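You operate a simulated robot arm through the tools that you are given. There is no shell and no other tool.

The job below is to be done with a simulated robot arm. You get a single attempt, and the scene is never put back.

## Task
Pour juice for two: fill both tall mugs about half way and tip the rest away.
Fine: the rest goes into the basin; pour from the clear measuring jug and stand it back empty; spill none. Set down upright: clear measuring jug.

Only the result counts: the job must be done as asked and must still hold three seconds after the hand-in. Knocking over, shifting, dropping, spilling or breaking anything else fails it.

## Robot
A 6-joint arm with a two-finger parallel gripper, fixed in place. Base frame: the origin is at the foot of the arm, x ahead of it, y to its left, z up; the work surface is at about z = 0. Units: cm, degrees, N and s.
With the tool pointing down near the work surface it reaches from about 18 to 46 cm from the base axis. Its first joint turns from -70.0 to 70.0 degrees. Payload 1.9 kg.
Tool frame: the origin (TCP) lies between the finger pads and is the grasp point; the fingertips stand 2.3 cm ahead of it; z points along the fingers, y is the line along which they close. Largest opening 9.4 cm; finger width 3.8, thickness 1; the body of the gripper, 5.4 by 9.6 cm, starts 3.9 cm behind the TCP.
Orientation is that of the tool frame in the base frame, as a unit quaternion [w, x, y, z]. With the fingers straight down and closing along the base's y, the tool's x points along the base's -x, its y along +y and its z along -z.

## Interface
- The arm moves only by the tool jog_arm. Its argument "plan" is one flat list of numbers, 7 for each row, row after row: the turn, a rotation vector about the base's x, y, z in degrees, then the shift along the base's x, y, z in cm, then the opening, from 0 (shut) to 1 (fully open). In form: [rx, ry, rz, tx, ty, tz, grip, rx, ry, rz, tx, ty, tz, grip, ...]. A call has 1 to 20 rows; each row shifts and turns the commanded pose from where the row before left it. A row lasts 0.2 s, in which the tool goes at most 5 cm and 8.6 degrees; a call with a longer step from one row to the next is refused whole, and so is a gripper value outside its range. A pose out of reach is approached as far as the arm can. The call stops where the force on the tool passes 40 N (or 10 N more than at its start, if that is more) or the arm is blocked; 0.2 s more then pass. The fingers move at their own pace (about 10.8 cm/s each) and stop on an object; they squeeze with about 21 N. The grip force told is the motor's: it shows also when the fingers shut on nothing. Time passes only in rows, and 0.2 s behind the last, so rows that do not move let the fingers close. It gives the time, the measured TCP pose, the force on the tool (base axes), the opening and the grip force at its end, in the units of the frame above (readings bear some noise), with the torque about the TCP (base axes, N m) and any sound that the robot's microphone picked up, and new pictures: "show" is both (left out), scene, wrist or none.
- Cameras (640 x 400 px; columns grow to the right, rows downward): "scene" is fixed at [2.13, 29.25, 42.92]; the picture's right is [-0.97, -0.25, 0.00], its down [-0.12, 0.49, -0.86] and it looks along [0.21, -0.84, -0.51] (base axes); focal length 214 px, centre (320, 200). "wrist" rides on the gripper at [8.7, 1.6, -7.4] in the tool frame; the picture's right is [-0.18, 0.98, 0.00], its down [-0.58, -0.11, -0.81] and it looks along [-0.79, -0.15, 0.59] (tool axes); focal length 243 px, centre (320, 200). There is no depth. A picture from a camera that has moved, and an enlarged one, comes with that camera's place and axes in the base frame and with its lens.
- close_up(camera, box): a new picture of the part [left, top, right, bottom] of that camera's present view, enlarged. No time passes.
- close_job(): hands the job in; it is judged then, once.

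Places have to be worked out from the pictures, the camera data and where the tool is seen. Open the gripper and draw the arm clear of the work before you hand the job in, unless the task says otherwise.

The tools are called after ">>>" as a command line: name --argument value ..., lists and objects as JSON in quotes. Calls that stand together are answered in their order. jog_arm: Moves the arm, as the interface text tells. Its arguments: {"type":"object","properties":{"plan":{"type":"array"},"show":{"type":"string","enum":["both","scene","wrist","none"]}},"required":["plan"]} The other tools are called the same way: close_up (camera, box) takes an enlarged picture of a part of a camera's view; close_job () hands the job in.

At the start:

```text
clock: 0.0
eef_pos: [29.07, -1.41, 38.99]
orientation: [0.0, 0.002, 1.0, 0.001]
ft_force: [0.1, -0.9, -0.5]
moment: [0.03, 0.03, 0.02]
width: 9.36
gripper_force: 0.0
```

scene: 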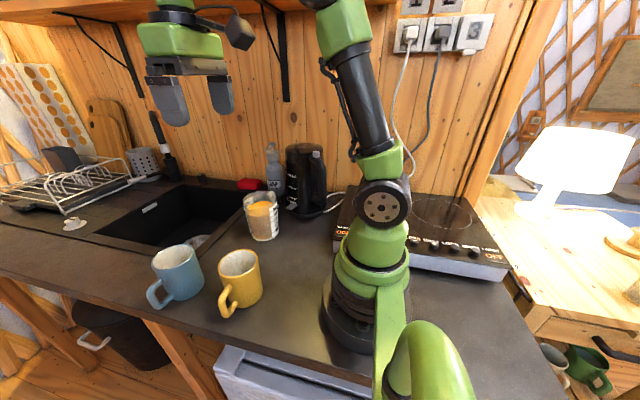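
wrist: 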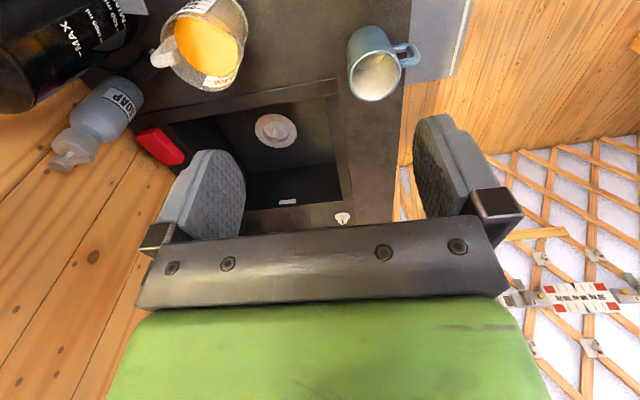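

I start by looking closely at the jug, mugs and sink in both pictures before moving anything.

>>> close_up --camera "scene" --box '[130, 130, 350, 330]'

>>> close_up --camera "wrist" --box '[100, 0, 440, 220]'

>>> close_up --camera "scene" --box '[220, 170, 300, 250]'

```text
2.00 times, centred on (240, 230) of scene
camera zoom: at [2.13, 29.25, 42.92], right [-0.97, -0.25, 0.0], down [-0.12, 0.49, -0.86], along [0.21, -0.84, -0.51], focal length 429 px, centre (480, 140)
```

zoom: 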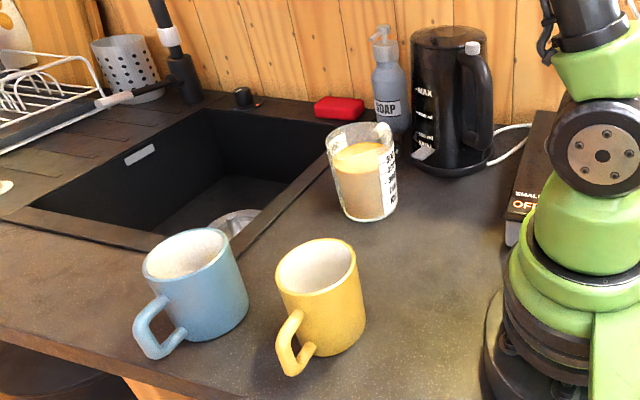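

```text
1.82 times, centred on (270, 110) of wrist
camera zoom: at [20.37, 0.11, 46.45], right [0.19, 0.98, 0.0], down [0.58, -0.11, 0.81], along [0.79, -0.15, -0.59], focal length 441 px, centre (411, 364)
```

zoom: 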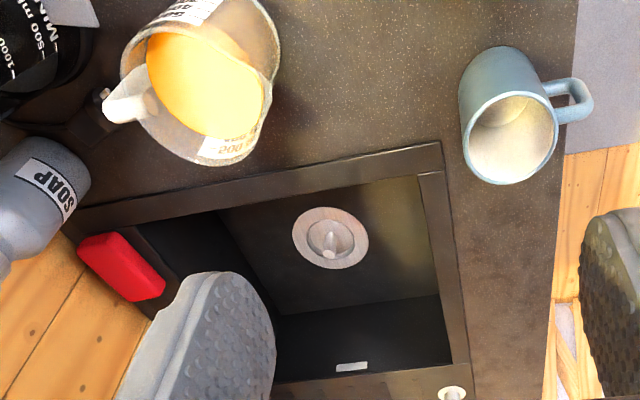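

```text
5.00 times, centred on (260, 210) of scene
camera zoom: at [2.13, 29.25, 42.92], right [-0.97, -0.25, 0.0], down [-0.12, 0.49, -0.86], along [0.21, -0.84, -0.51], focal length 1072 px, centre (620, 150)
```

zoom: 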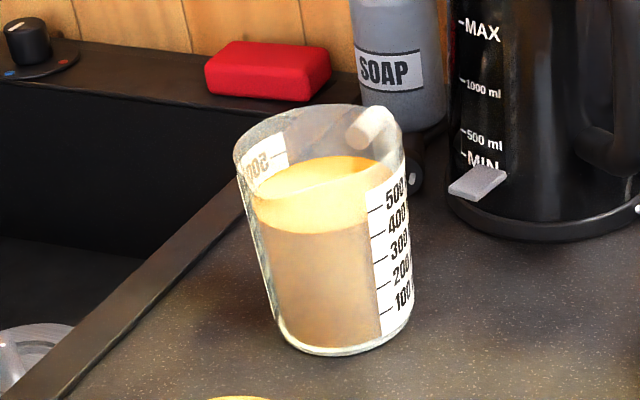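

The jug stands near (31, -16.5), about 12 cm tall, the blue mug near (40, 5) and the yellow one near (26, 3), both with rims near z = 9.5. I turn the wrist and come lower, well above everything, to see the jug's handle and spout.

>>> jog_arm --plan '[0, 0, -8, -0.6, -0.1, -2, 1, 0, 0, -8, -0.6, -0.1, -2, 1, 0, 0, -8, -0.6, -0.1, -2, 1, 0, 0, -8, -0.6, -0.1, -2, 1, 0, 0, -8, -0.6, -0.1, -2, 1, 0, 0, 0, 0, 0, 0, 1]' --show "both"

```text
clock: 1.4
eef_pos: [25.95, -1.91, 29.06]
orientation: [0.0, 0.344, 0.939, 0.001]
ft_force: [-0.4, -0.2, -0.7]
moment: [-0.01, -0.01, 0.01]
width: 9.42
gripper_force: 0.0
camera wrist: at [20.44, 4.81, 36.46], right [0.78, 0.63, 0.0], down [0.37, -0.46, 0.81], along [0.51, -0.62, -0.59], focal length 243 px, centre (320, 200)
```

scene: 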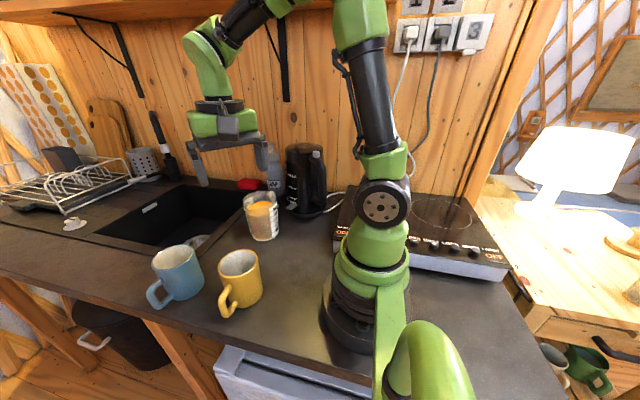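
wrist: 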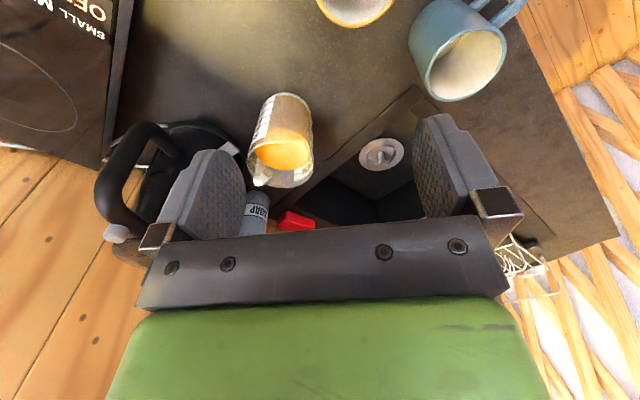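

>>> close_up --camera "wrist" --box '[220, 80, 350, 200]'

>>> close_up --camera "wrist" --box '[300, 0, 560, 160]'

```text
3.33 times, centred on (285, 140) of wrist
camera zoom: at [20.44, 4.81, 36.46], right [0.78, 0.63, 0.0], down [0.37, -0.46, 0.81], along [0.51, -0.62, -0.59], focal length 809 px, centre (437, 400)
```

zoom: 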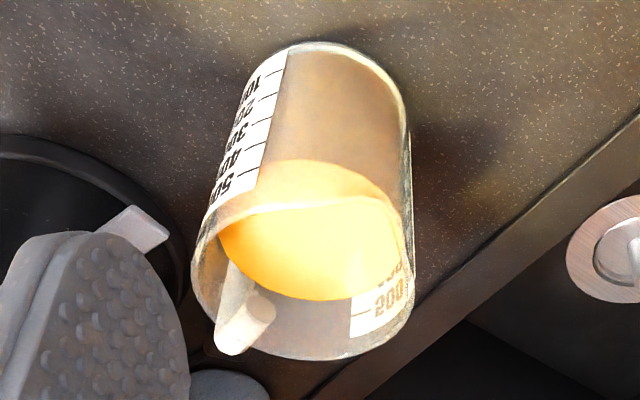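

```text
2.46 times, centred on (430, 80) of wrist
camera zoom: at [20.44, 4.81, 36.46], right [0.78, 0.63, 0.0], down [0.37, -0.46, 0.81], along [0.51, -0.62, -0.59], focal length 597 px, centre (49, 495)
```

zoom: 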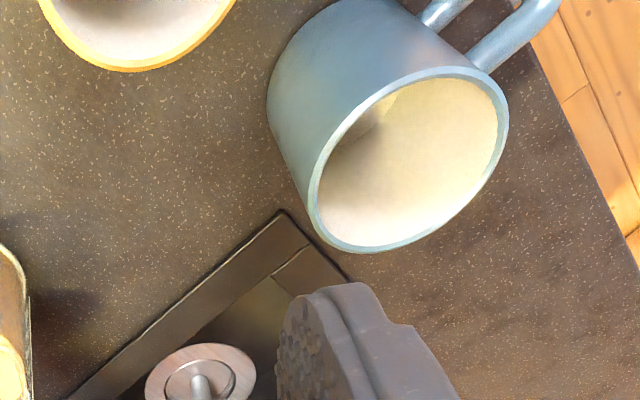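

The jug's handle is on its far (-y) side and its markings face sideways. I swing in lower beside the base to view the jug from the -x side.

>>> jog_arm --plan '[0, 0, 4, -1.4, -2, -2.4, 1, 0, 0, 4, -1.4, -2, -2.4, 1, 0, 0, 4, -1.4, -2, -2.4, 1, 0, 0, 4, -1.4, -2, -2.4, 1, 0, 0, 4, -1.4, -2, -2.4, 1, 0, 0, 0, 0, 0, 0, 1]' --show "both"

```text
clock: 2.8
eef_pos: [19.1, -12.15, 16.93]
orientation: [0.001, 0.174, 0.985, 0.001]
ft_force: [0.4, 0.2, -0.7]
moment: [0.03, -0.02, -0.01]
width: 9.38
gripper_force: 0.0
camera wrist: at [11.46, -7.73, 24.35], right [0.51, 0.86, 0.0], down [0.51, -0.3, 0.81], along [0.69, -0.41, -0.59], focal length 243 px, centre (320, 200)
```

scene: 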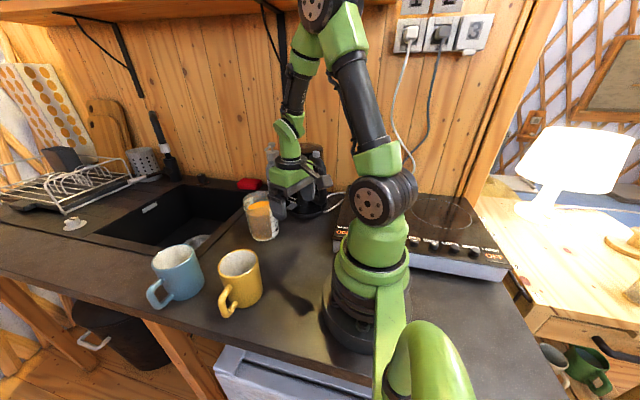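
wrist: 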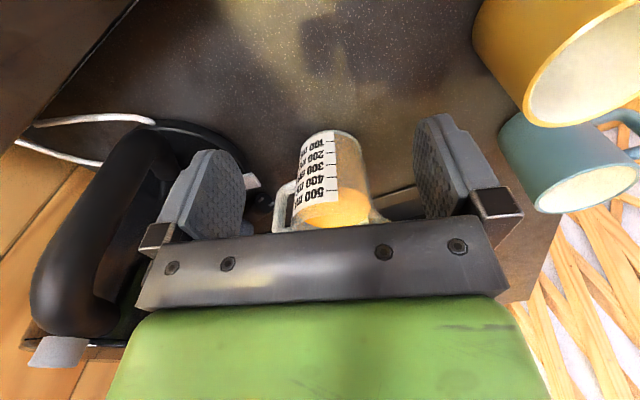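

>>> close_up --camera "wrist" --box '[240, 110, 420, 240]'

>>> close_up --camera "scene" --box '[230, 150, 350, 250]'

```text
3.08 times, centred on (330, 175) of wrist
camera zoom: at [11.46, -7.73, 24.35], right [0.51, 0.86, 0.0], down [0.51, -0.3, 0.81], along [0.69, -0.41, -0.59], focal length 746 px, centre (289, 277)
```

zoom: 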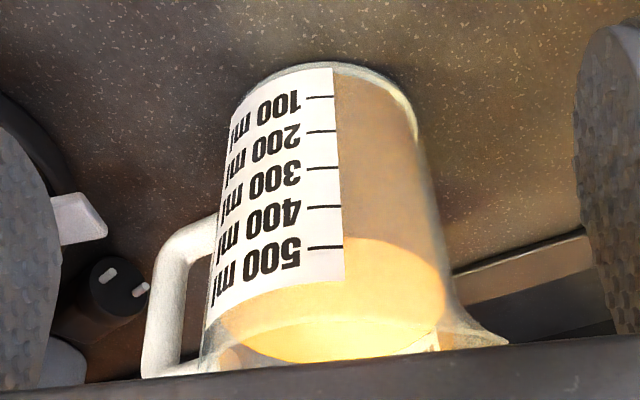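

```text
4.00 times, centred on (290, 200) of scene
camera zoom: at [2.13, 29.25, 42.92], right [-0.97, -0.25, 0.0], down [-0.12, 0.49, -0.86], along [0.21, -0.84, -0.51], focal length 858 px, centre (440, 200)
```

zoom: 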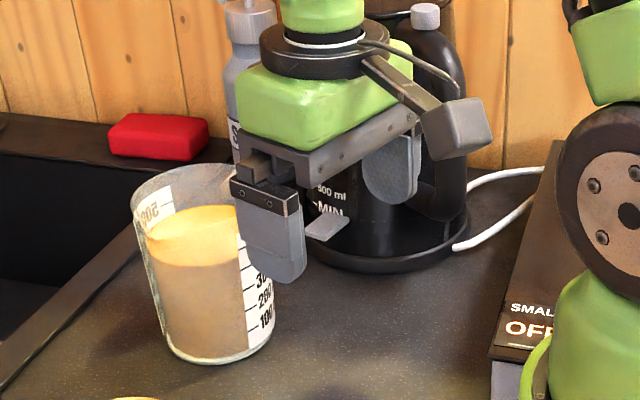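

The handle (white loop) sits on the jug's -y side at about (31, -25), with the spout on the +y side; the kettle stands close to it, near (24, -33). I climb and turn the gripper so that it would close along x, to look down onto the handle from above.

>>> jog_arm --plan '[0, 0, -8, 0.8, -0.4, 2.2, 1, 0, 0, -8, 0.8, -0.4, 2.2, 1, 0, 0, -8, 1.3, -0.8, 2.0, 1, 0, 0, -8, 1.5, -1.0, 1.5, 1, 0, 0, -8, 1.5, -1.0, 1, 1, 0, 0, -8, 1.5, -1.0, 0.5, 1, 0, 0, -8, 1.5, -1.0, 0.5, 1, 0, 0, -8, 1.5, -1.0, 0, 1, 0, 0, -8, 1.5, -1.2, 0, 1, 0, 0, 0, 0, 0, 0, 1]' --show "both"

```text
clock: 5.0
eef_pos: [31.0, -19.77, 27.08]
orientation: [0.001, 0.721, 0.693, 0.001]
ft_force: [-0.6, 0.3, 0.8]
moment: [0.0, -0.01, -0.01]
width: 9.41
gripper_force: 0.1
camera wrist: at [32.9, -11.21, 34.43], right [0.97, -0.22, 0.0], down [-0.13, -0.58, 0.81], along [-0.18, -0.79, -0.59], focal length 243 px, centre (320, 200)
```

scene: 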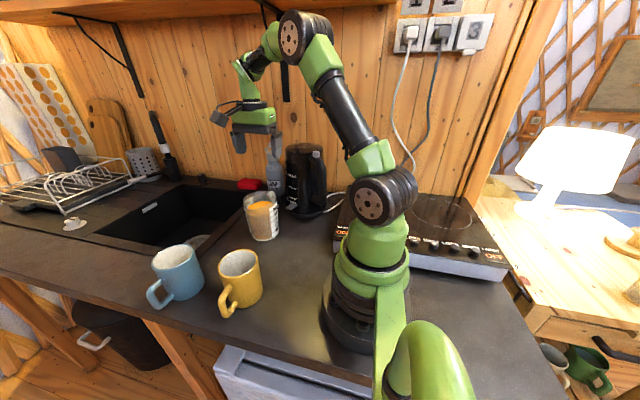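
wrist: 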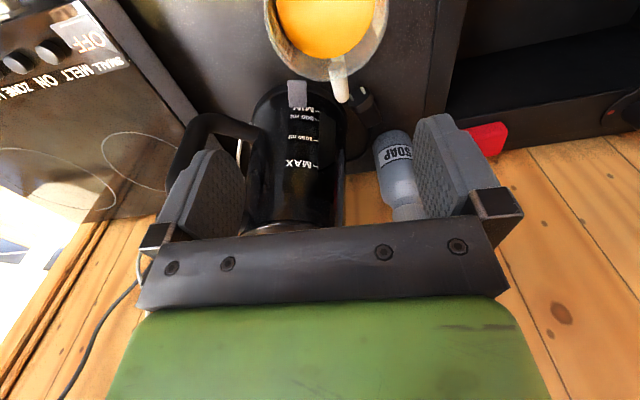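

>>> close_up --camera "wrist" --box '[240, 0, 420, 120]'

```text
3.33 times, centred on (330, 60) of wrist
camera zoom: at [32.9, -11.21, 34.43], right [0.97, -0.22, 0.0], down [-0.13, -0.58, 0.81], along [-0.18, -0.79, -0.59], focal length 809 px, centre (287, 667)
```

zoom: 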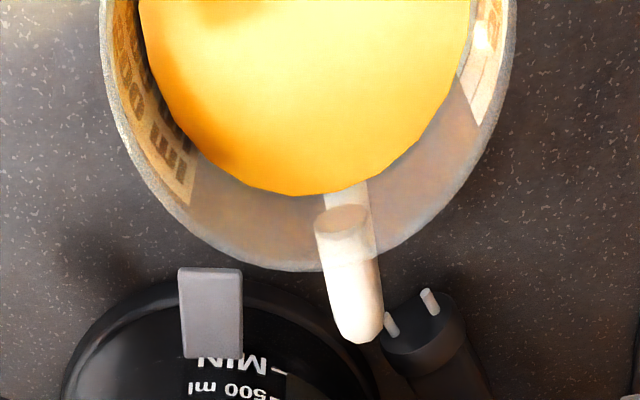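

The handle runs straight along -y at x ≈ 31.85, its bar near (31.85, -25.2), jug axis near (31.8, -18.2). Before grasping I rehearse the pouring pose near the yellow mug empty-handed, to see that the arm can tilt about x there.

>>> jog_arm --plan '[-8, 0, 0, -0.6, 1.6, 0, 1, -8, 0, 0, -0.6, 1.6, 0, 1, -8, 0, 0, -0.6, 1.6, 0, 1, -8, 0, 0, -0.6, 1.6, -0.3, 1, -8, 0, 0, -0.6, 1.6, -0.5, 1, -8, 0, 0, -0.6, 1.6, -0.5, 1, -8, 0, 0, -0.6, 1.6, -0.5, 1, -8, 0, 0, -0.6, 1.6, -0.5, 1, 0, 0, 0, 0, 0, 0, 1]' --show "both"

```text
clock: 7.0
eef_pos: [26.39, -6.98, 24.78]
orientation: [0.383, 0.61, 0.589, -0.367]
ft_force: [0.1, -1.2, 0.2]
moment: [0.03, 0.01, 0.0]
width: 9.4
gripper_force: 0.0
camera wrist: at [28.19, 3.5, 20.32], right [0.98, -0.09, 0.2], down [-0.13, 0.47, 0.87], along [-0.18, -0.88, 0.45], focal length 243 px, centre (320, 200)
```

scene: 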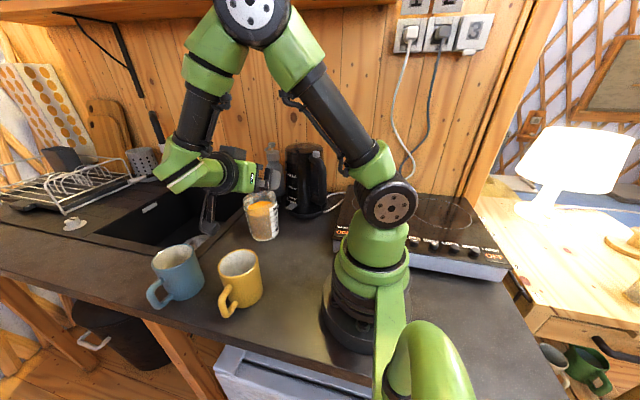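
wrist: 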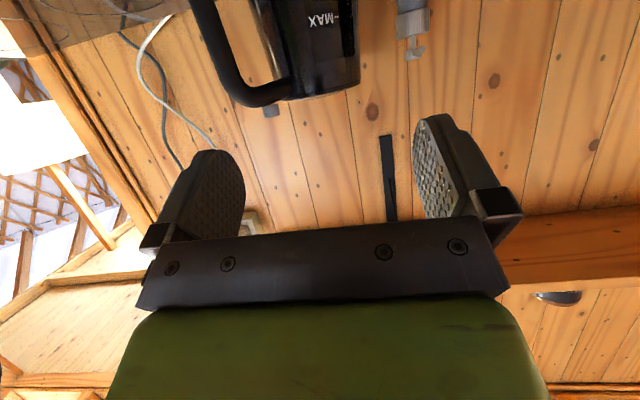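

The 64° tilt is reached cleanly near the yellow mug. Now I rehearse the same tilt out at the blue mug's x, then more tilt.

>>> jog_arm --plan '[0, 0, 0, 3.4, 0.5, 0, 1, 0, 0, 0, 3.4, 0.5, 0, 1, 0, 0, 0, 3.4, 0.5, 0, 1, 0, 0, 0, 3.4, 0.5, 0, 1, -8, 0, 0, 0, 0.5, 0.5, 1, 0, 0, 0, 0, 0, 0, 1]' --show "scene"

```text
clock: 8.4
eef_pos: [39.9, -4.41, 25.19]
orientation: [0.424, 0.582, 0.561, -0.408]
ft_force: [-0.9, 0.1, -0.2]
moment: [-0.02, -0.02, 0.01]
width: 9.39
gripper_force: 0.1
```

scene: 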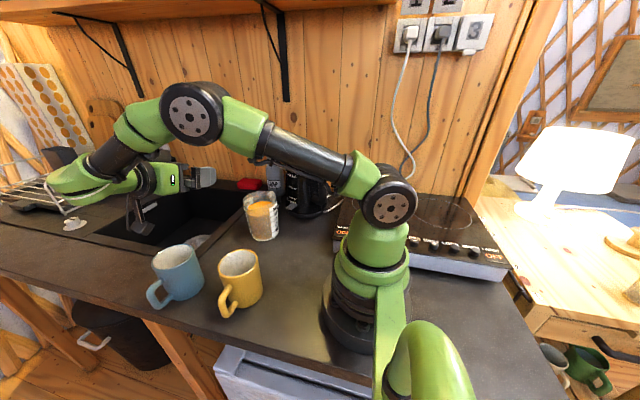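

The blue-mug pose is reachable too. Next I rehearse the basin pour: turn 40° about z and move out over the sink, still high above the counter.

>>> jog_arm --plan '[0, 0, 8, 1.4, -2.7, 0, 1, 0, 0, 8, 1.4, -2.7, 0, 1, 0, 0, 8, 1.4, -2.7, 0, 1, 0, 0, 8, 1.4, -2.7, 0, 1, 0, 0, 8, 1.4, -2.7, 0, 1, 0, 0, 0, 0, 0, 0, 1]' --show "both"

```text
clock: 9.8
eef_pos: [46.86, -18.09, 25.05]
orientation: [0.538, 0.355, 0.727, -0.238]
ft_force: [-0.1, -0.2, -0.7]
moment: [0.02, 0.02, -0.01]
width: 9.39
gripper_force: 0.1
camera wrist: at [42.08, -9.39, 19.19], right [0.79, 0.58, 0.21], down [-0.48, 0.37, 0.8], along [0.38, -0.73, 0.56], focal length 243 px, centre (320, 200)
```

scene: 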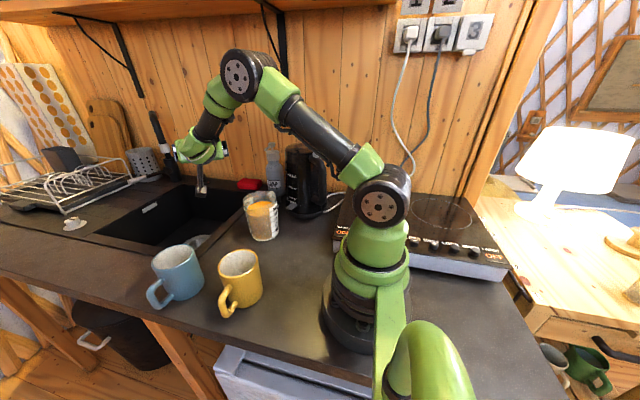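
wrist: 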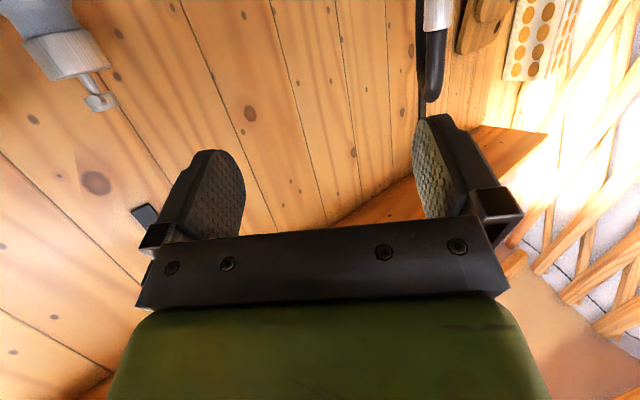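

That pose is fine. I push further out to find how far over the sink the tilted tool can reach.

>>> jog_arm --plan '[0, 0, 0, 3, -0.5, -1, 1, 0, 0, 0, 3, -0.5, -1, 1, 0, 0, 0, 3, -0.5, -1, 1, -8, 0, 0, 0, 0, -1, 1, 0, 0, 0, 0, 0, 0, 1]' --show "scene"

```text
clock: 11.0
eef_pos: [55.88, -19.37, 21.26]
orientation: [0.561, 0.317, 0.708, -0.289]
ft_force: [-0.2, -0.5, 0.1]
moment: [-0.01, -0.01, -0.02]
width: 9.41
gripper_force: 0.0
```

scene: 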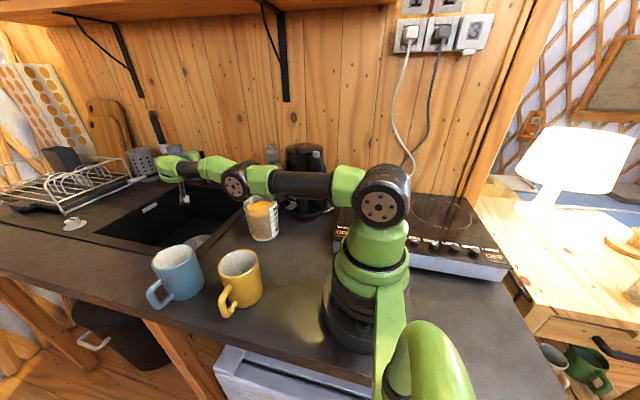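

Reached (55.9, -19.4) as well. I test the final emptying tilt (over 100°) there.

>>> jog_arm --plan '[-6.3, -4.9, 0, -1.1, 1.4, 0.6, 1, -6.3, -4.9, 0, -1.1, 1.4, 0.6, 1, -6.3, -4.9, 0, -1.1, 1.4, 0.6, 1, -6.3, -4.9, 0, -1.1, 1.4, 0.6, 1, 0, 0, 0, 0, 0, 0, 1]' --show "scene"

```text
clock: 12.2
eef_pos: [54.77, -13.94, 22.9]
orientation: [0.728, 0.232, 0.523, -0.378]
ft_force: [-0.6, 0.0, 0.2]
moment: [0.0, -0.02, 0.03]
width: 9.4
gripper_force: 0.0
out of reach, approached as far as the arm can: row 1, 2, 3, 4
```

scene: 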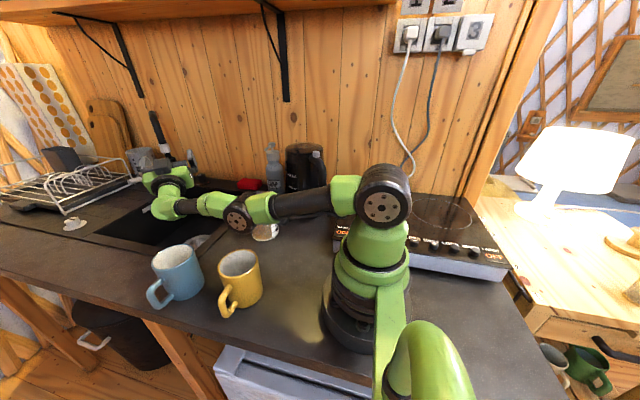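

At 110° the arm ran out of range with this heading. I back off, raise, and turn toward a more sideways heading to find a better basin pose.

>>> jog_arm --plan '[6.3, 4.9, 0, 0, 0, 1.5, 1, 6.3, 4.9, 0, 0, 0, 1.5, 1, 0, 0, -8, 0, -0.5, 0, 1, 0, 0, -8, 0, -0.5, 0, 1, 0, 0, -8, 0, -0.5, 0, 1, 0, 0, 0, 0, 0, 0, 1]' --show "scene"

```text
clock: 13.6
eef_pos: [50.57, -15.28, 26.35]
orientation: [0.57, 0.396, 0.553, -0.46]
ft_force: [-0.9, -0.1, -0.4]
moment: [-0.01, 0.02, 0.0]
width: 9.39
gripper_force: 0.2
out of reach, approached as far as the arm can: row 1, 2, 3, 4, 5
```

scene: 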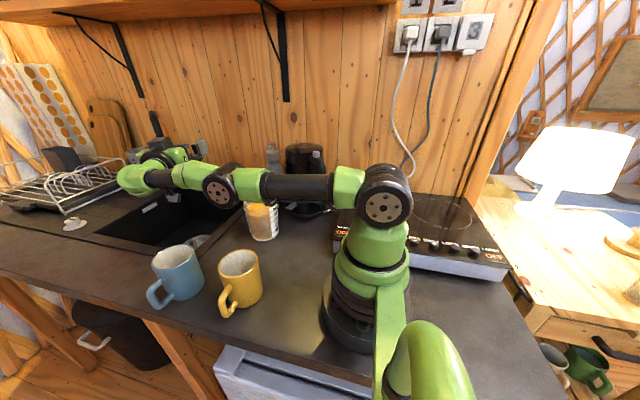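

Sideways headings stretch the arm too much; pouring back toward the base (tool pointing outward) should suit it best. I rehearse that: untilt a little and yaw round by about 55°.

>>> jog_arm --plan '[7.7, 2.1, 0, -0.5, 0, 0, 1, 7.7, 2.1, 0, -0.5, 0, 0, 1, 0, 0, 8, 0, -0.3, 0, 1, 0, 0, 8, 0, -0.3, 0, 1, 0, 0, 8, 0, -0.3, 0, 1, 0, 0, 8, 0, -0.3, 0, 1, 0, 0, 8, 0, -0.3, 0, 1, 0, 0, 8, 0, -0.3, 0, 1, 0, 0, 8, 0, -0.3, 0, 1, 0, 0, 0, 0, 0, 0, 1]' --show "scene"

```text
clock: 15.8
eef_pos: [54.61, -14.0, 29.01]
orientation: [0.613, 0.112, 0.771, -0.13]
ft_force: [-0.8, -0.9, 0.1]
moment: [-0.01, 0.0, 0.0]
width: 9.4
gripper_force: 0.0
out of reach, approached as far as the arm can: row 8, 9
```

scene: 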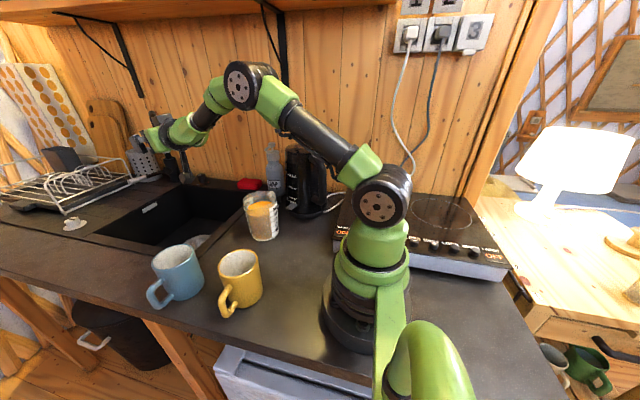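

Here the arm is limited for being too near rather than too far, so I go farther out over the sink with this heading and lower.

>>> jog_arm --plan '[0, 0, 0, 3.2, -0.7, -1.5, 1, 0, 0, 0, 3.2, -0.7, -2, 1, 0, 0, 0, 3.2, -0.7, -2, 1, 0, 0, 0, 0, 0, 0, 1]' --show "scene"

```text
clock: 16.8
eef_pos: [59.6, -15.1, 26.65]
orientation: [0.619, 0.107, 0.768, -0.124]
ft_force: [-0.8, 0.6, -0.7]
moment: [0.01, 0.01, 0.01]
width: 9.42
gripper_force: 0.0
out of reach, approached as far as the arm can: row 2, 3
```

scene: 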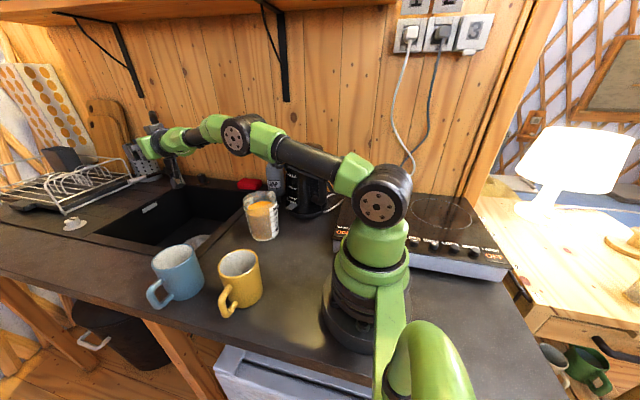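

Still limited in lowness with the tool pointing straight outward. I try an in-between heading (about 128°) further out, with a tilt of about 95°.

>>> jog_arm --plan '[0, 0, -8, -0.3, 0.3, 0.5, 1, 0, 0, -8, -0.3, 0.3, 0.5, 1, 0, 0, -8, -0.3, 0.3, 0.5, 1, 0, 0, -8, -0.3, 0.3, 0.5, 1, -6.3, -4.9, 0, 0, 0, 0, 1, -6.3, -4.9, 0, 0, 0, 0, 1, 0, 0, 0, 0, 0, 0, 1]' --show "scene"

```text
clock: 18.4
eef_pos: [56.42, -13.28, 28.24]
orientation: [0.65, 0.276, 0.622, -0.339]
ft_force: [0.4, -0.4, -0.4]
moment: [0.01, 0.02, -0.02]
width: 9.41
gripper_force: 0.0
out of reach, approached as far as the arm can: row 3, 4
```

scene: 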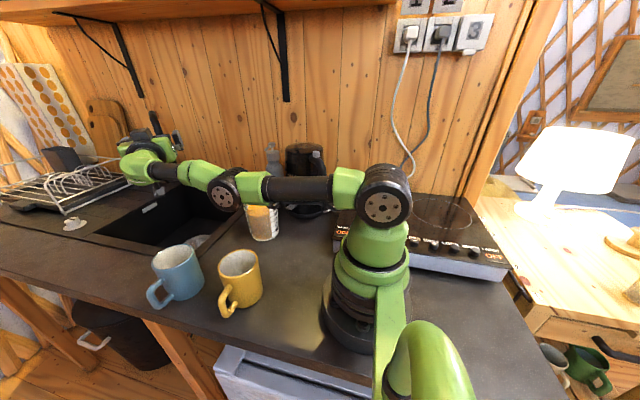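

Now at tilt 94°, heading 128°, (56.4, -13.3, 28.2), with the target accepted. I test lowering it and a little more tilt.

>>> jog_arm --plan '[0, 0, 0, 0, -1, -2, 1, 0, 0, 0, 0, -1, -2, 1, 0, 0, 0, 0, -1, -2, 1, -5, -4, 0, 0, 0, 0, 1, 0, 0, 0, 0, 0, 0, 1]' --show "scene"

```text
clock: 19.6
eef_pos: [55.65, -16.08, 22.5]
orientation: [0.682, 0.258, 0.585, -0.354]
ft_force: [0.2, 0.7, -0.6]
moment: [-0.01, -0.06, 0.0]
width: 9.43
gripper_force: 0.0
out of reach, approached as far as the arm can: row 4
```

scene: 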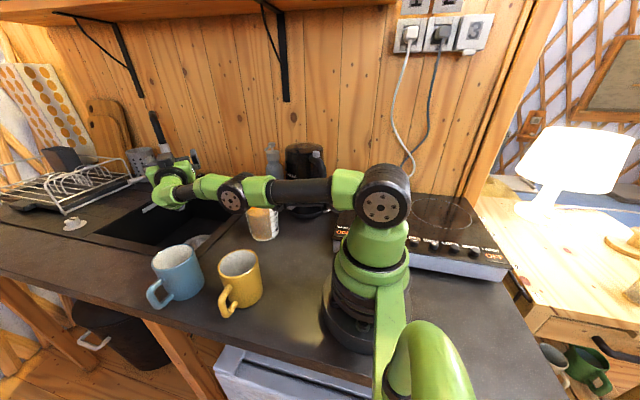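

Tilt 100.5° at (55.65, -16.1, 22.5) is reachable, so the basin pour works there (spout would be near (55, -15), well inside the sink). I now retrace: untilt and come back up over the counter.

>>> jog_arm --plan '[6.28, 4.93, 0, -0.6, -0.5, 1, 1, 6.28, 4.93, 0, -0.6, -0.5, 1, 1, 6.28, 4.93, 0, -1, -0.5, 1, 1, 6.28, 4.93, 0, -1.5, 0, 0.6, 1, 6.28, 4.93, 0, -1.5, 0, 0.6, 1, 6.28, 4.93, 0, -1.5, 0, 0.6, 1, 6.28, 4.93, 0, -1.5, 0, 0.5, 1, 6.28, 4.93, 0, -1.5, 0, 0.5, 1, 6.28, 4.93, 0, -1.5, 0, 0.5, 1, 6.28, 4.93, 0, -1.5, 0, 0.5, 1, 6.28, 4.93, 0, -1.5, 0, 0.5, 1, 6.28, 4.93, 0, -1.5, 0, 0, 1, 0, 0, 0, 0, 0, 0, 1]' --show "scene"

```text
clock: 22.4
eef_pos: [39.93, -17.56, 29.78]
orientation: [0.041, 0.41, 0.911, -0.012]
ft_force: [0.4, -0.3, -0.6]
moment: [-0.02, 0.04, 0.01]
width: 9.38
gripper_force: 0.1
```

scene: 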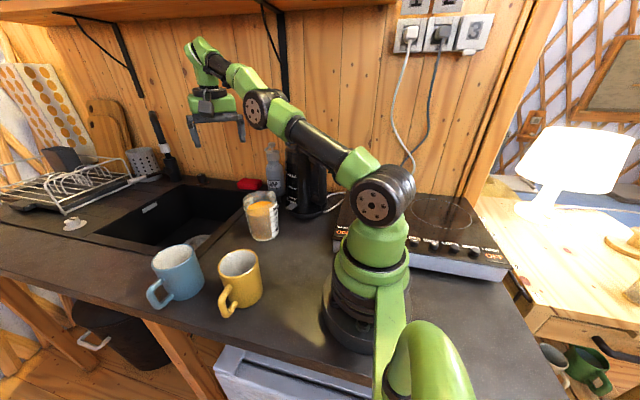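

I level the tool exactly, turn the closing axis to x, narrow the fingers, and hover above the handle for a precise look.

>>> jog_arm --plan '[3.15, 3.7, 0, -1.35, -1.07, -0.5, 1, 0, 0, -7.4, -1.35, -1.07, -0.5, 0.9, 0, 0, -7.4, -1.35, -1.07, -0.5, 0.8, 0, 0, -7.4, -1.35, -1.07, -1, 0.7, 0, 0, -7.4, -1.35, -1.07, -1, 0.6, 0, 0, -7.4, -1.3, -1.07, -1, 0.5, 0, 0, -7.4, 0, 0, -1, 0.5, 0, 0, 0, 0, 0, 0, 0.5]' --show "both"

```text
clock: 24.2
eef_pos: [37.34, -21.51, 26.98]
orientation: [-0.006, 0.603, 0.798, -0.002]
ft_force: [-0.5, -0.7, 0.7]
moment: [0.02, 0.01, 0.01]
width: 4.73
gripper_force: 0.2
out of reach, approached as far as the arm can: row 1, 2, 3, 4, 5, 6
camera wrist: at [36.46, -12.92, 34.36], right [1.0, 0.09, -0.01], down [0.06, -0.59, 0.8], along [0.07, -0.8, -0.59], focal length 243 px, centre (320, 200)
```

scene: 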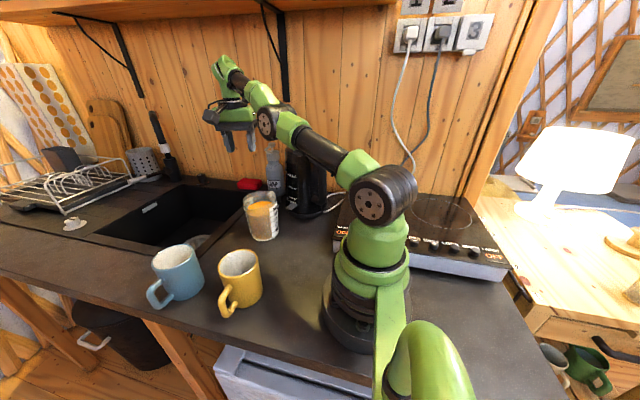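
wrist: 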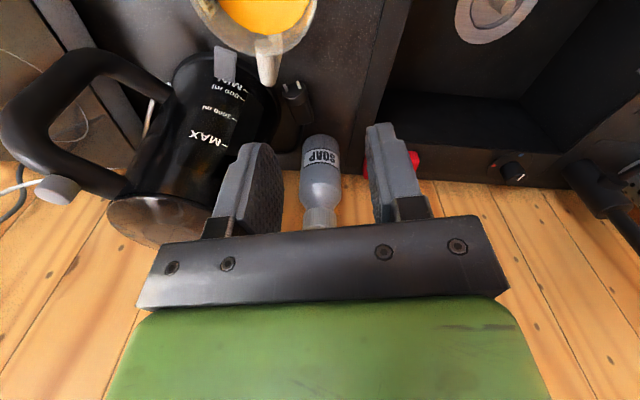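

The arm has flipped into an elbow-down posture, which blocks this pose. I stretch it out and lean the tool inward to bring the elbow up again, staying high above the counter.

>>> jog_arm --plan '[0, 0, 0, 1.8, 1.1, 0, 0.5, 0, 0, 0, 1.8, 1.1, 0, 0.5, 0, 0, 0, 1.8, 1.1, 0, 0.5, 0, 0, 0, 1.8, 1.1, 0, 0.5, 2.9, 7.4, 0, 0, 0, 0, 0.5, 2.9, 7.4, 0, 0, 0, 0, 0.5, 2.9, 7.4, 0, 0, 0, 0, 0.5, 2.9, 7.4, 0, 0, 0, 0, 0.5, 2.9, 7.4, 0, 0, 0, 0, 0.5, 0, 0, 0, 0, 0, 0, 0.5]' --show "scene"

```text
clock: 26.4
eef_pos: [39.01, -10.14, 22.62]
orientation: [-0.137, 0.597, 0.79, -0.04]
ft_force: [-0.6, 0.1, -0.8]
moment: [0.02, -0.02, 0.0]
width: 4.68
gripper_force: 0.0
out of reach, approached as far as the arm can: row 1, 2, 3, 4, 5, 6, 7, 8, 9
```

scene: 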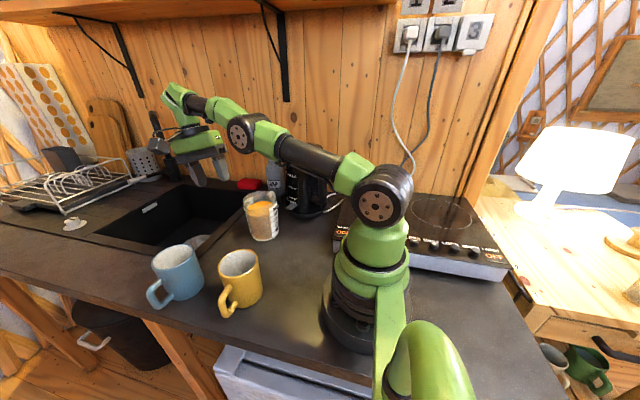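

The arm is now about straight. With the tool still leaning inward I draw it in and slightly up, which should bend the elbow upward.

>>> jog_arm --plan '[1.5, 4, 0, 0, 0, -1, 0.5, 1.5, 4, 0, 0, 0, -1, 0.5, 0, 0, 0, -1.5, 0.3, 0, 0.5, 0, 0, 0, -1.5, 0.3, 0, 0.5, 0, 0, 0, -1.5, 0.3, 0, 0.5, 0, 0, 0, 0, 0, 0, 0.5]' --show "scene"

```text
clock: 27.8
eef_pos: [34.3, -9.12, 22.61]
orientation: [-0.137, 0.598, 0.789, -0.039]
ft_force: [0.2, 0.8, 0.8]
moment: [0.0, 0.0, 0.0]
width: 4.69
gripper_force: 0.0
out of reach, approached as far as the arm can: row 1, 2
```

scene: 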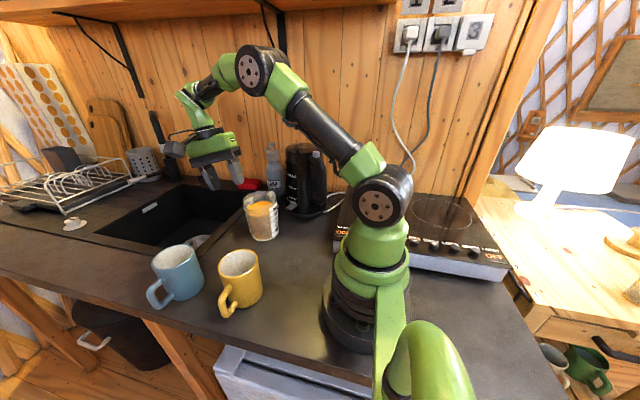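

Elbow is up again. I level the tool, turn it to the closing axis along x and move above the handle.

>>> jog_arm --plan '[-2.97, -7.65, 0, 0, -1, 1, 0.5, -2.97, -7.65, 0, 0, -2, 1, 0.5, 0, 0, -6, -0.5, -3, 0, 0.5, 0, 0, -6, -0.6, -3, 0, 0.5, 0, 0, -6, -0.6, -3, 0, 0.5, 0, 0, 0, -0.6, -2.4, 0, 0.5, 0, 0, 0, 0, 0, 0, 0.5]' --show "both"

```text
clock: 29.4
eef_pos: [32.33, -23.64, 24.53]
orientation: [-0.001, 0.721, 0.693, -0.001]
ft_force: [-0.6, 0.6, 0.3]
moment: [0.01, 0.01, 0.0]
width: 4.71
gripper_force: 0.0
camera wrist: at [34.22, -15.15, 31.98], right [0.98, -0.22, 0.0], down [-0.13, -0.58, 0.81], along [-0.18, -0.79, -0.59], focal length 243 px, centre (320, 200)
```

scene: 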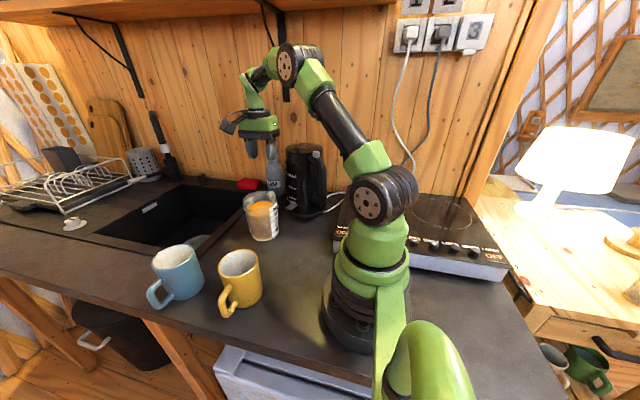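
wrist: 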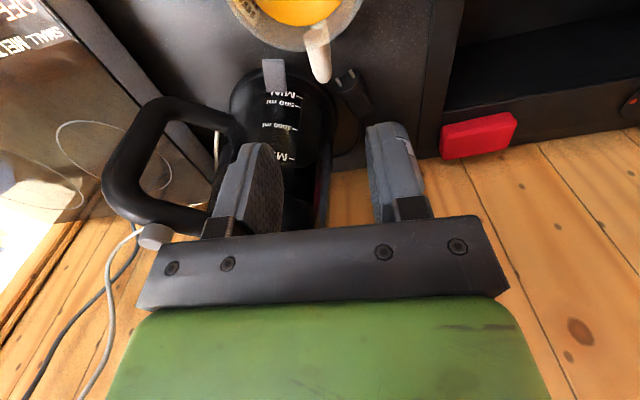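

Tool is level, at (32.3, -23.6, 24.5). I zoom in on the handle to fix its place.

>>> close_up --camera "wrist" --box '[250, 0, 400, 100]'

```text
4.00 times, centred on (325, 50) of wrist
camera zoom: at [34.22, -15.15, 31.98], right [0.98, -0.22, 0.0], down [-0.13, -0.58, 0.81], along [-0.18, -0.79, -0.59], focal length 970 px, centre (300, 800)
```

zoom: 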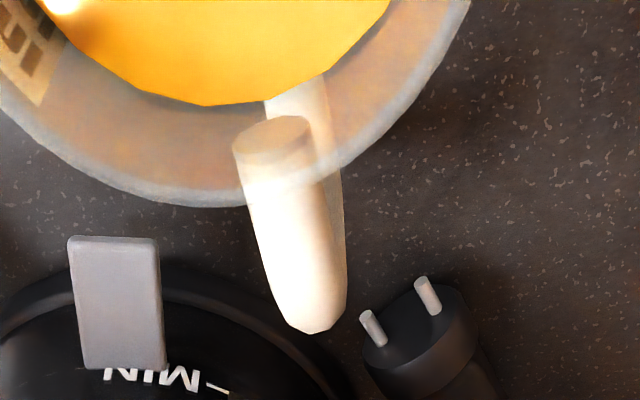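

I check the kettle's outline, since the gripper body will pass close beside it.

>>> close_up --camera "wrist" --box '[90, 40, 410, 240]'

>>> close_up --camera "scene" --box '[210, 100, 370, 220]'

```text
2.00 times, centred on (250, 140) of wrist
camera zoom: at [34.22, -15.15, 31.98], right [0.98, -0.22, 0.0], down [-0.13, -0.58, 0.81], along [-0.18, -0.79, -0.59], focal length 485 px, centre (460, 320)
```

zoom: 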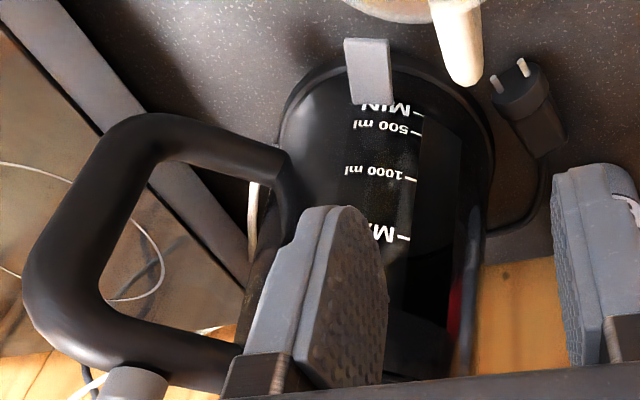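

```text
3.33 times, centred on (290, 160) of scene
camera zoom: at [2.13, 29.25, 42.92], right [-0.97, -0.25, 0.0], down [-0.12, 0.49, -0.86], along [0.21, -0.84, -0.51], focal length 715 px, centre (420, 333)
```

zoom: 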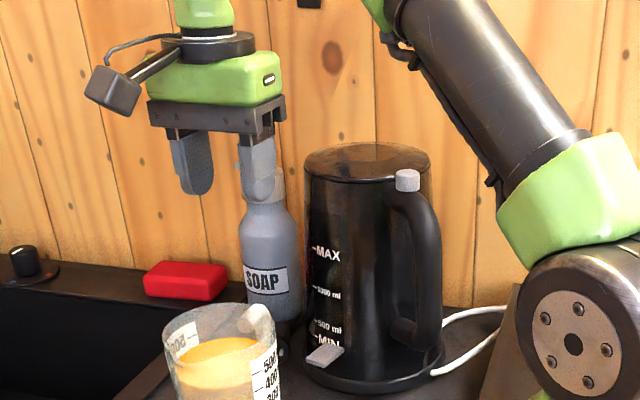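

The kettle's side clears the gripper body by about 1 cm if I turn the tool a few degrees more. I go down to z ≈ 15 above the handle first and look again.

>>> jog_arm --plan '[0, 0, -4, -0.38, -1.46, -1.5, 0.5, 0, 0, 0, 0, 0, -2, 0.5, 0, 0, 0, 0, 0, -2, 0.5, 0, 0, 0, 0, 0, -2, 0.5, 0, 0, 0, 0, 0, -2, 0.5, 0, 0, 0, 0, 0, 0, 0.5]' --show "both"

```text
clock: 30.8
eef_pos: [31.82, -24.94, 15.06]
orientation: [0.0, 0.744, 0.668, 0.0]
ft_force: [0.0, -0.1, 0.4]
moment: [0.0, 0.01, 0.01]
width: 4.7
gripper_force: 0.0
camera wrist: at [34.4, -16.66, 22.39], right [0.96, -0.29, 0.0], down [-0.17, -0.57, 0.81], along [-0.23, -0.77, -0.59], focal length 243 px, centre (320, 200)
```

scene: 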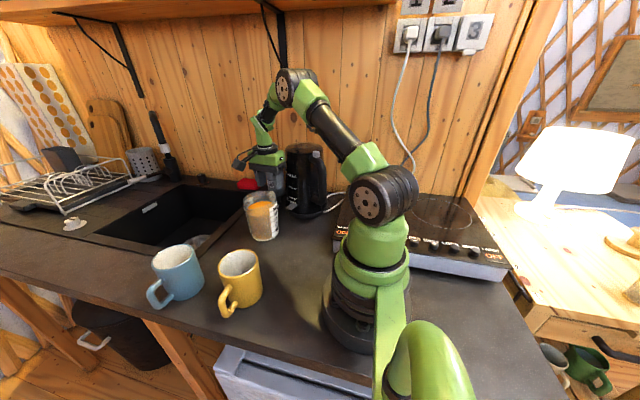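
wrist: 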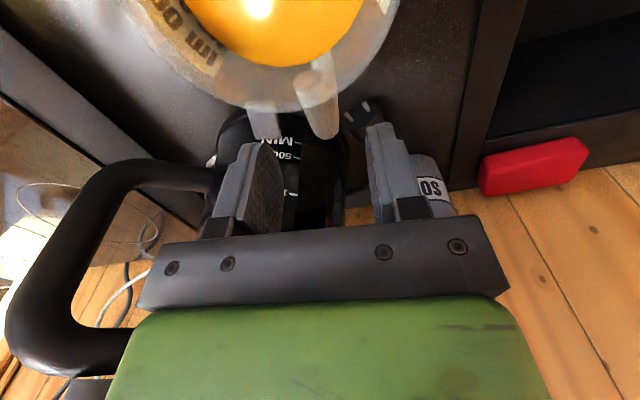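

>>> close_up --camera "wrist" --box '[200, 20, 440, 180]'

>>> close_up --camera "scene" --box '[225, 130, 345, 210]'

```text
2.50 times, centred on (320, 100) of wrist
camera zoom: at [34.4, -16.66, 22.39], right [0.96, -0.29, 0.0], down [-0.17, -0.57, 0.81], along [-0.23, -0.77, -0.59], focal length 606 px, centre (320, 450)
```

zoom: 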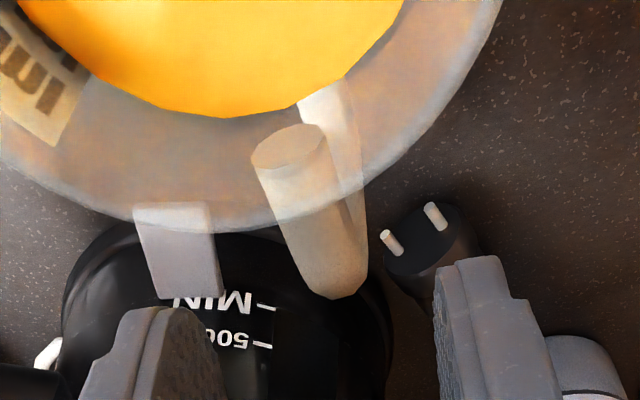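

```text
5.00 times, centred on (285, 170) of scene
camera zoom: at [2.13, 29.25, 42.92], right [-0.97, -0.25, 0.0], down [-0.12, 0.49, -0.86], along [0.21, -0.84, -0.51], focal length 1072 px, centre (495, 350)
```

zoom: 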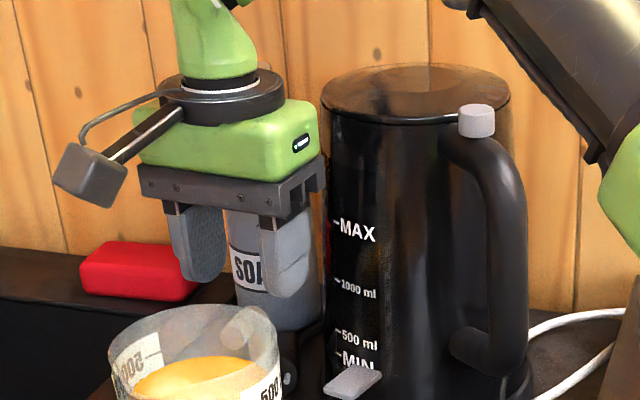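

The handle lies between the fingers at x ≈ 32.1, bar centre about y = -25.5, its top near z = 11.5. I descend straight with the fingers half open to a TCP height of 8.7.

>>> jog_arm --plan '[0, 0, 0, 0.27, 0.14, -1.4, 0.5, 0, 0, 0, 0, 0, -1.3, 0.5, 0, 0, 0, 0, 0, -1.3, 0.5, 0, 0, 0, 0, 0, -1.2, 0.5, 0, 0, 0, 0, 0, -1.1, 0.5, 0, 0, 0, 0, 0, 0, 0.5]' --show "both"

```text
clock: 32.2
eef_pos: [32.11, -25.07, 8.79]
orientation: [-0.001, 0.744, 0.668, 0.0]
ft_force: [0.4, 0.3, 0.6]
moment: [0.01, -0.02, 0.02]
width: 4.69
gripper_force: 0.0
camera wrist: at [34.63, -16.65, 16.17], right [0.96, -0.29, 0.0], down [-0.17, -0.57, 0.81], along [-0.23, -0.77, -0.59], focal length 243 px, centre (320, 200)
```

scene: 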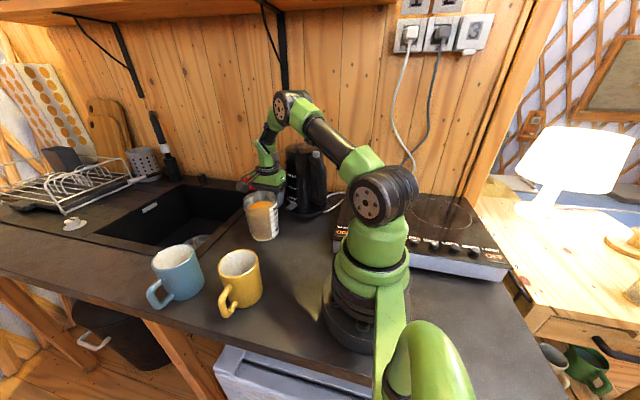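
wrist: 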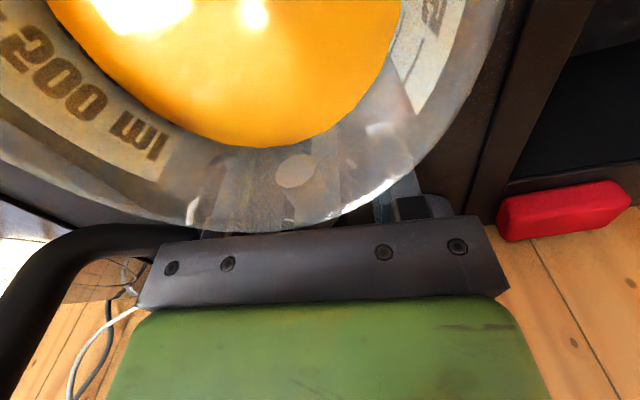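

The fingers stand on both sides of the handle, nothing was touched. I close the gripper on it and wait.

>>> jog_arm --plan '[0, 0, 0, 0, 0, 0, 0.3, 0, 0, 0, 0, 0, 0, 0.15, 0, 0, 0, 0, 0, 0, 0, 0, 0, 0, 0, 0, 0, 0, 0, 0, 0, 0, 0, 0, 0]' --show "both"

>>> close_up --camera "scene" --box '[220, 150, 320, 250]'

```text
clock: 33.4
eef_pos: [32.22, -25.04, 8.79]
orientation: [-0.001, 0.744, 0.669, -0.001]
ft_force: [0.1, 0.6, -0.2]
moment: [-0.09, 0.03, -0.01]
width: 1.54
gripper_force: 20.8
camera wrist: at [34.62, -16.64, 16.19], right [0.96, -0.29, 0.0], down [-0.17, -0.57, 0.81], along [-0.23, -0.77, -0.59], focal length 243 px, centre (320, 200)
```

scene: 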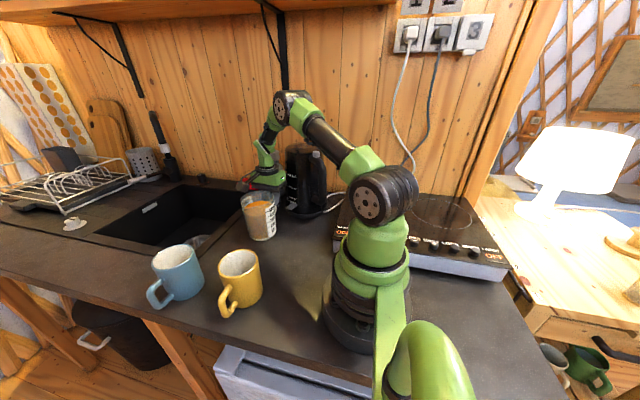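
wrist: 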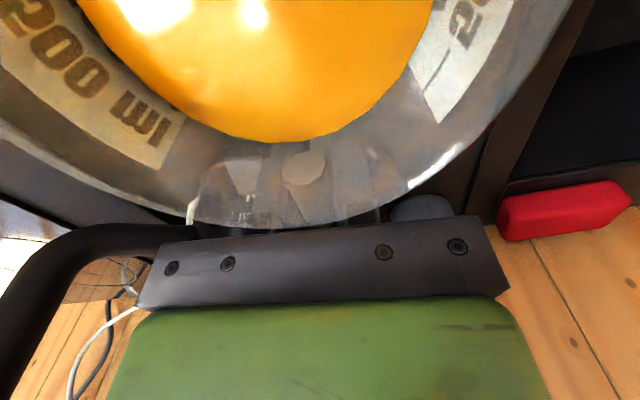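

```text
4.00 times, centred on (270, 200) of scene
camera zoom: at [2.13, 29.25, 42.92], right [-0.97, -0.25, 0.0], down [-0.12, 0.49, -0.86], along [0.21, -0.84, -0.51], focal length 858 px, centre (520, 200)
```

zoom: 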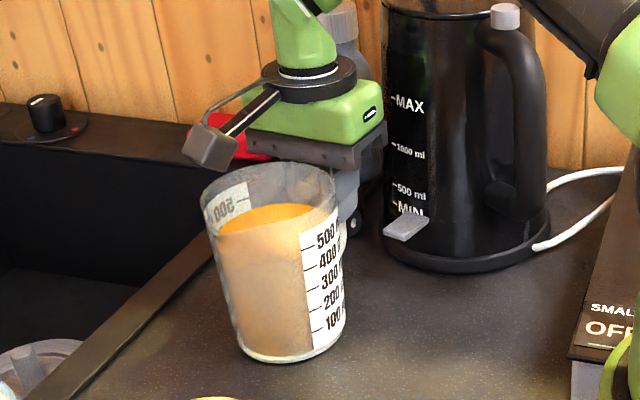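

The grip holds the handle (1.54 cm, 21 N) and the jug turned slightly to line up with the pads. I lift just 1 cm to see whether it hangs level.

>>> jog_arm --plan '[0, 0, 0, 0, 0, 0.3, 0, 0, 0, 0, 0, 0, 0.3, 0, 0, 0, 0, 0, 0, 0.4, 0, 0, 0, 0, 0, 0, 0, 0]' --show "both"

>>> close_up --camera "scene" --box '[220, 150, 320, 250]'

```text
clock: 34.4
eef_pos: [32.06, -25.05, 9.84]
orientation: [-0.001, 0.744, 0.668, 0.0]
ft_force: [0.8, 0.7, -1.2]
moment: [-0.07, 0.0, -0.05]
width: 1.58
gripper_force: 20.7
camera wrist: at [34.56, -16.68, 17.21], right [0.96, -0.29, 0.0], down [-0.17, -0.57, 0.81], along [-0.23, -0.77, -0.59], focal length 243 px, centre (320, 200)
```

scene: 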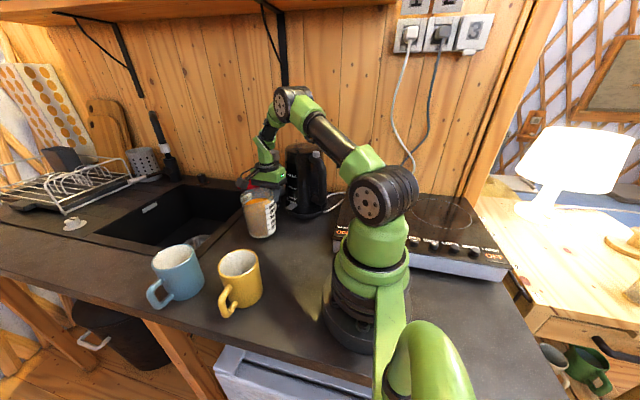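
wrist: 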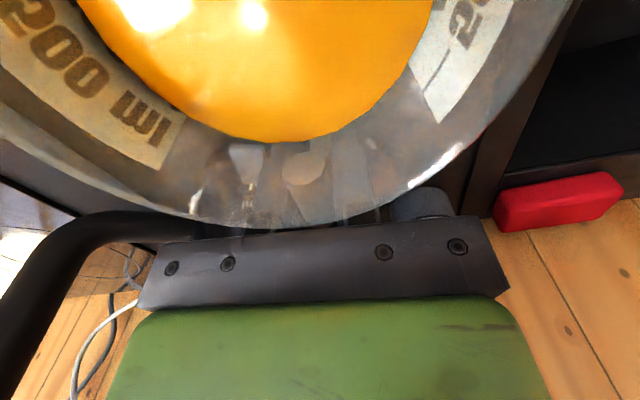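

```text
4.00 times, centred on (270, 200) of scene
camera zoom: at [2.13, 29.25, 42.92], right [-0.97, -0.25, 0.0], down [-0.12, 0.49, -0.86], along [0.21, -0.84, -0.51], focal length 858 px, centre (520, 200)
```

zoom: 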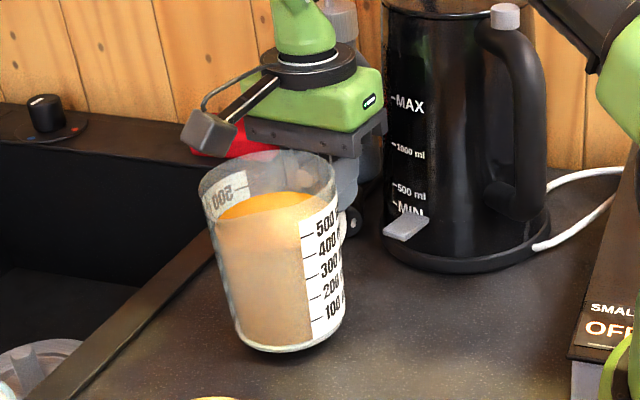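

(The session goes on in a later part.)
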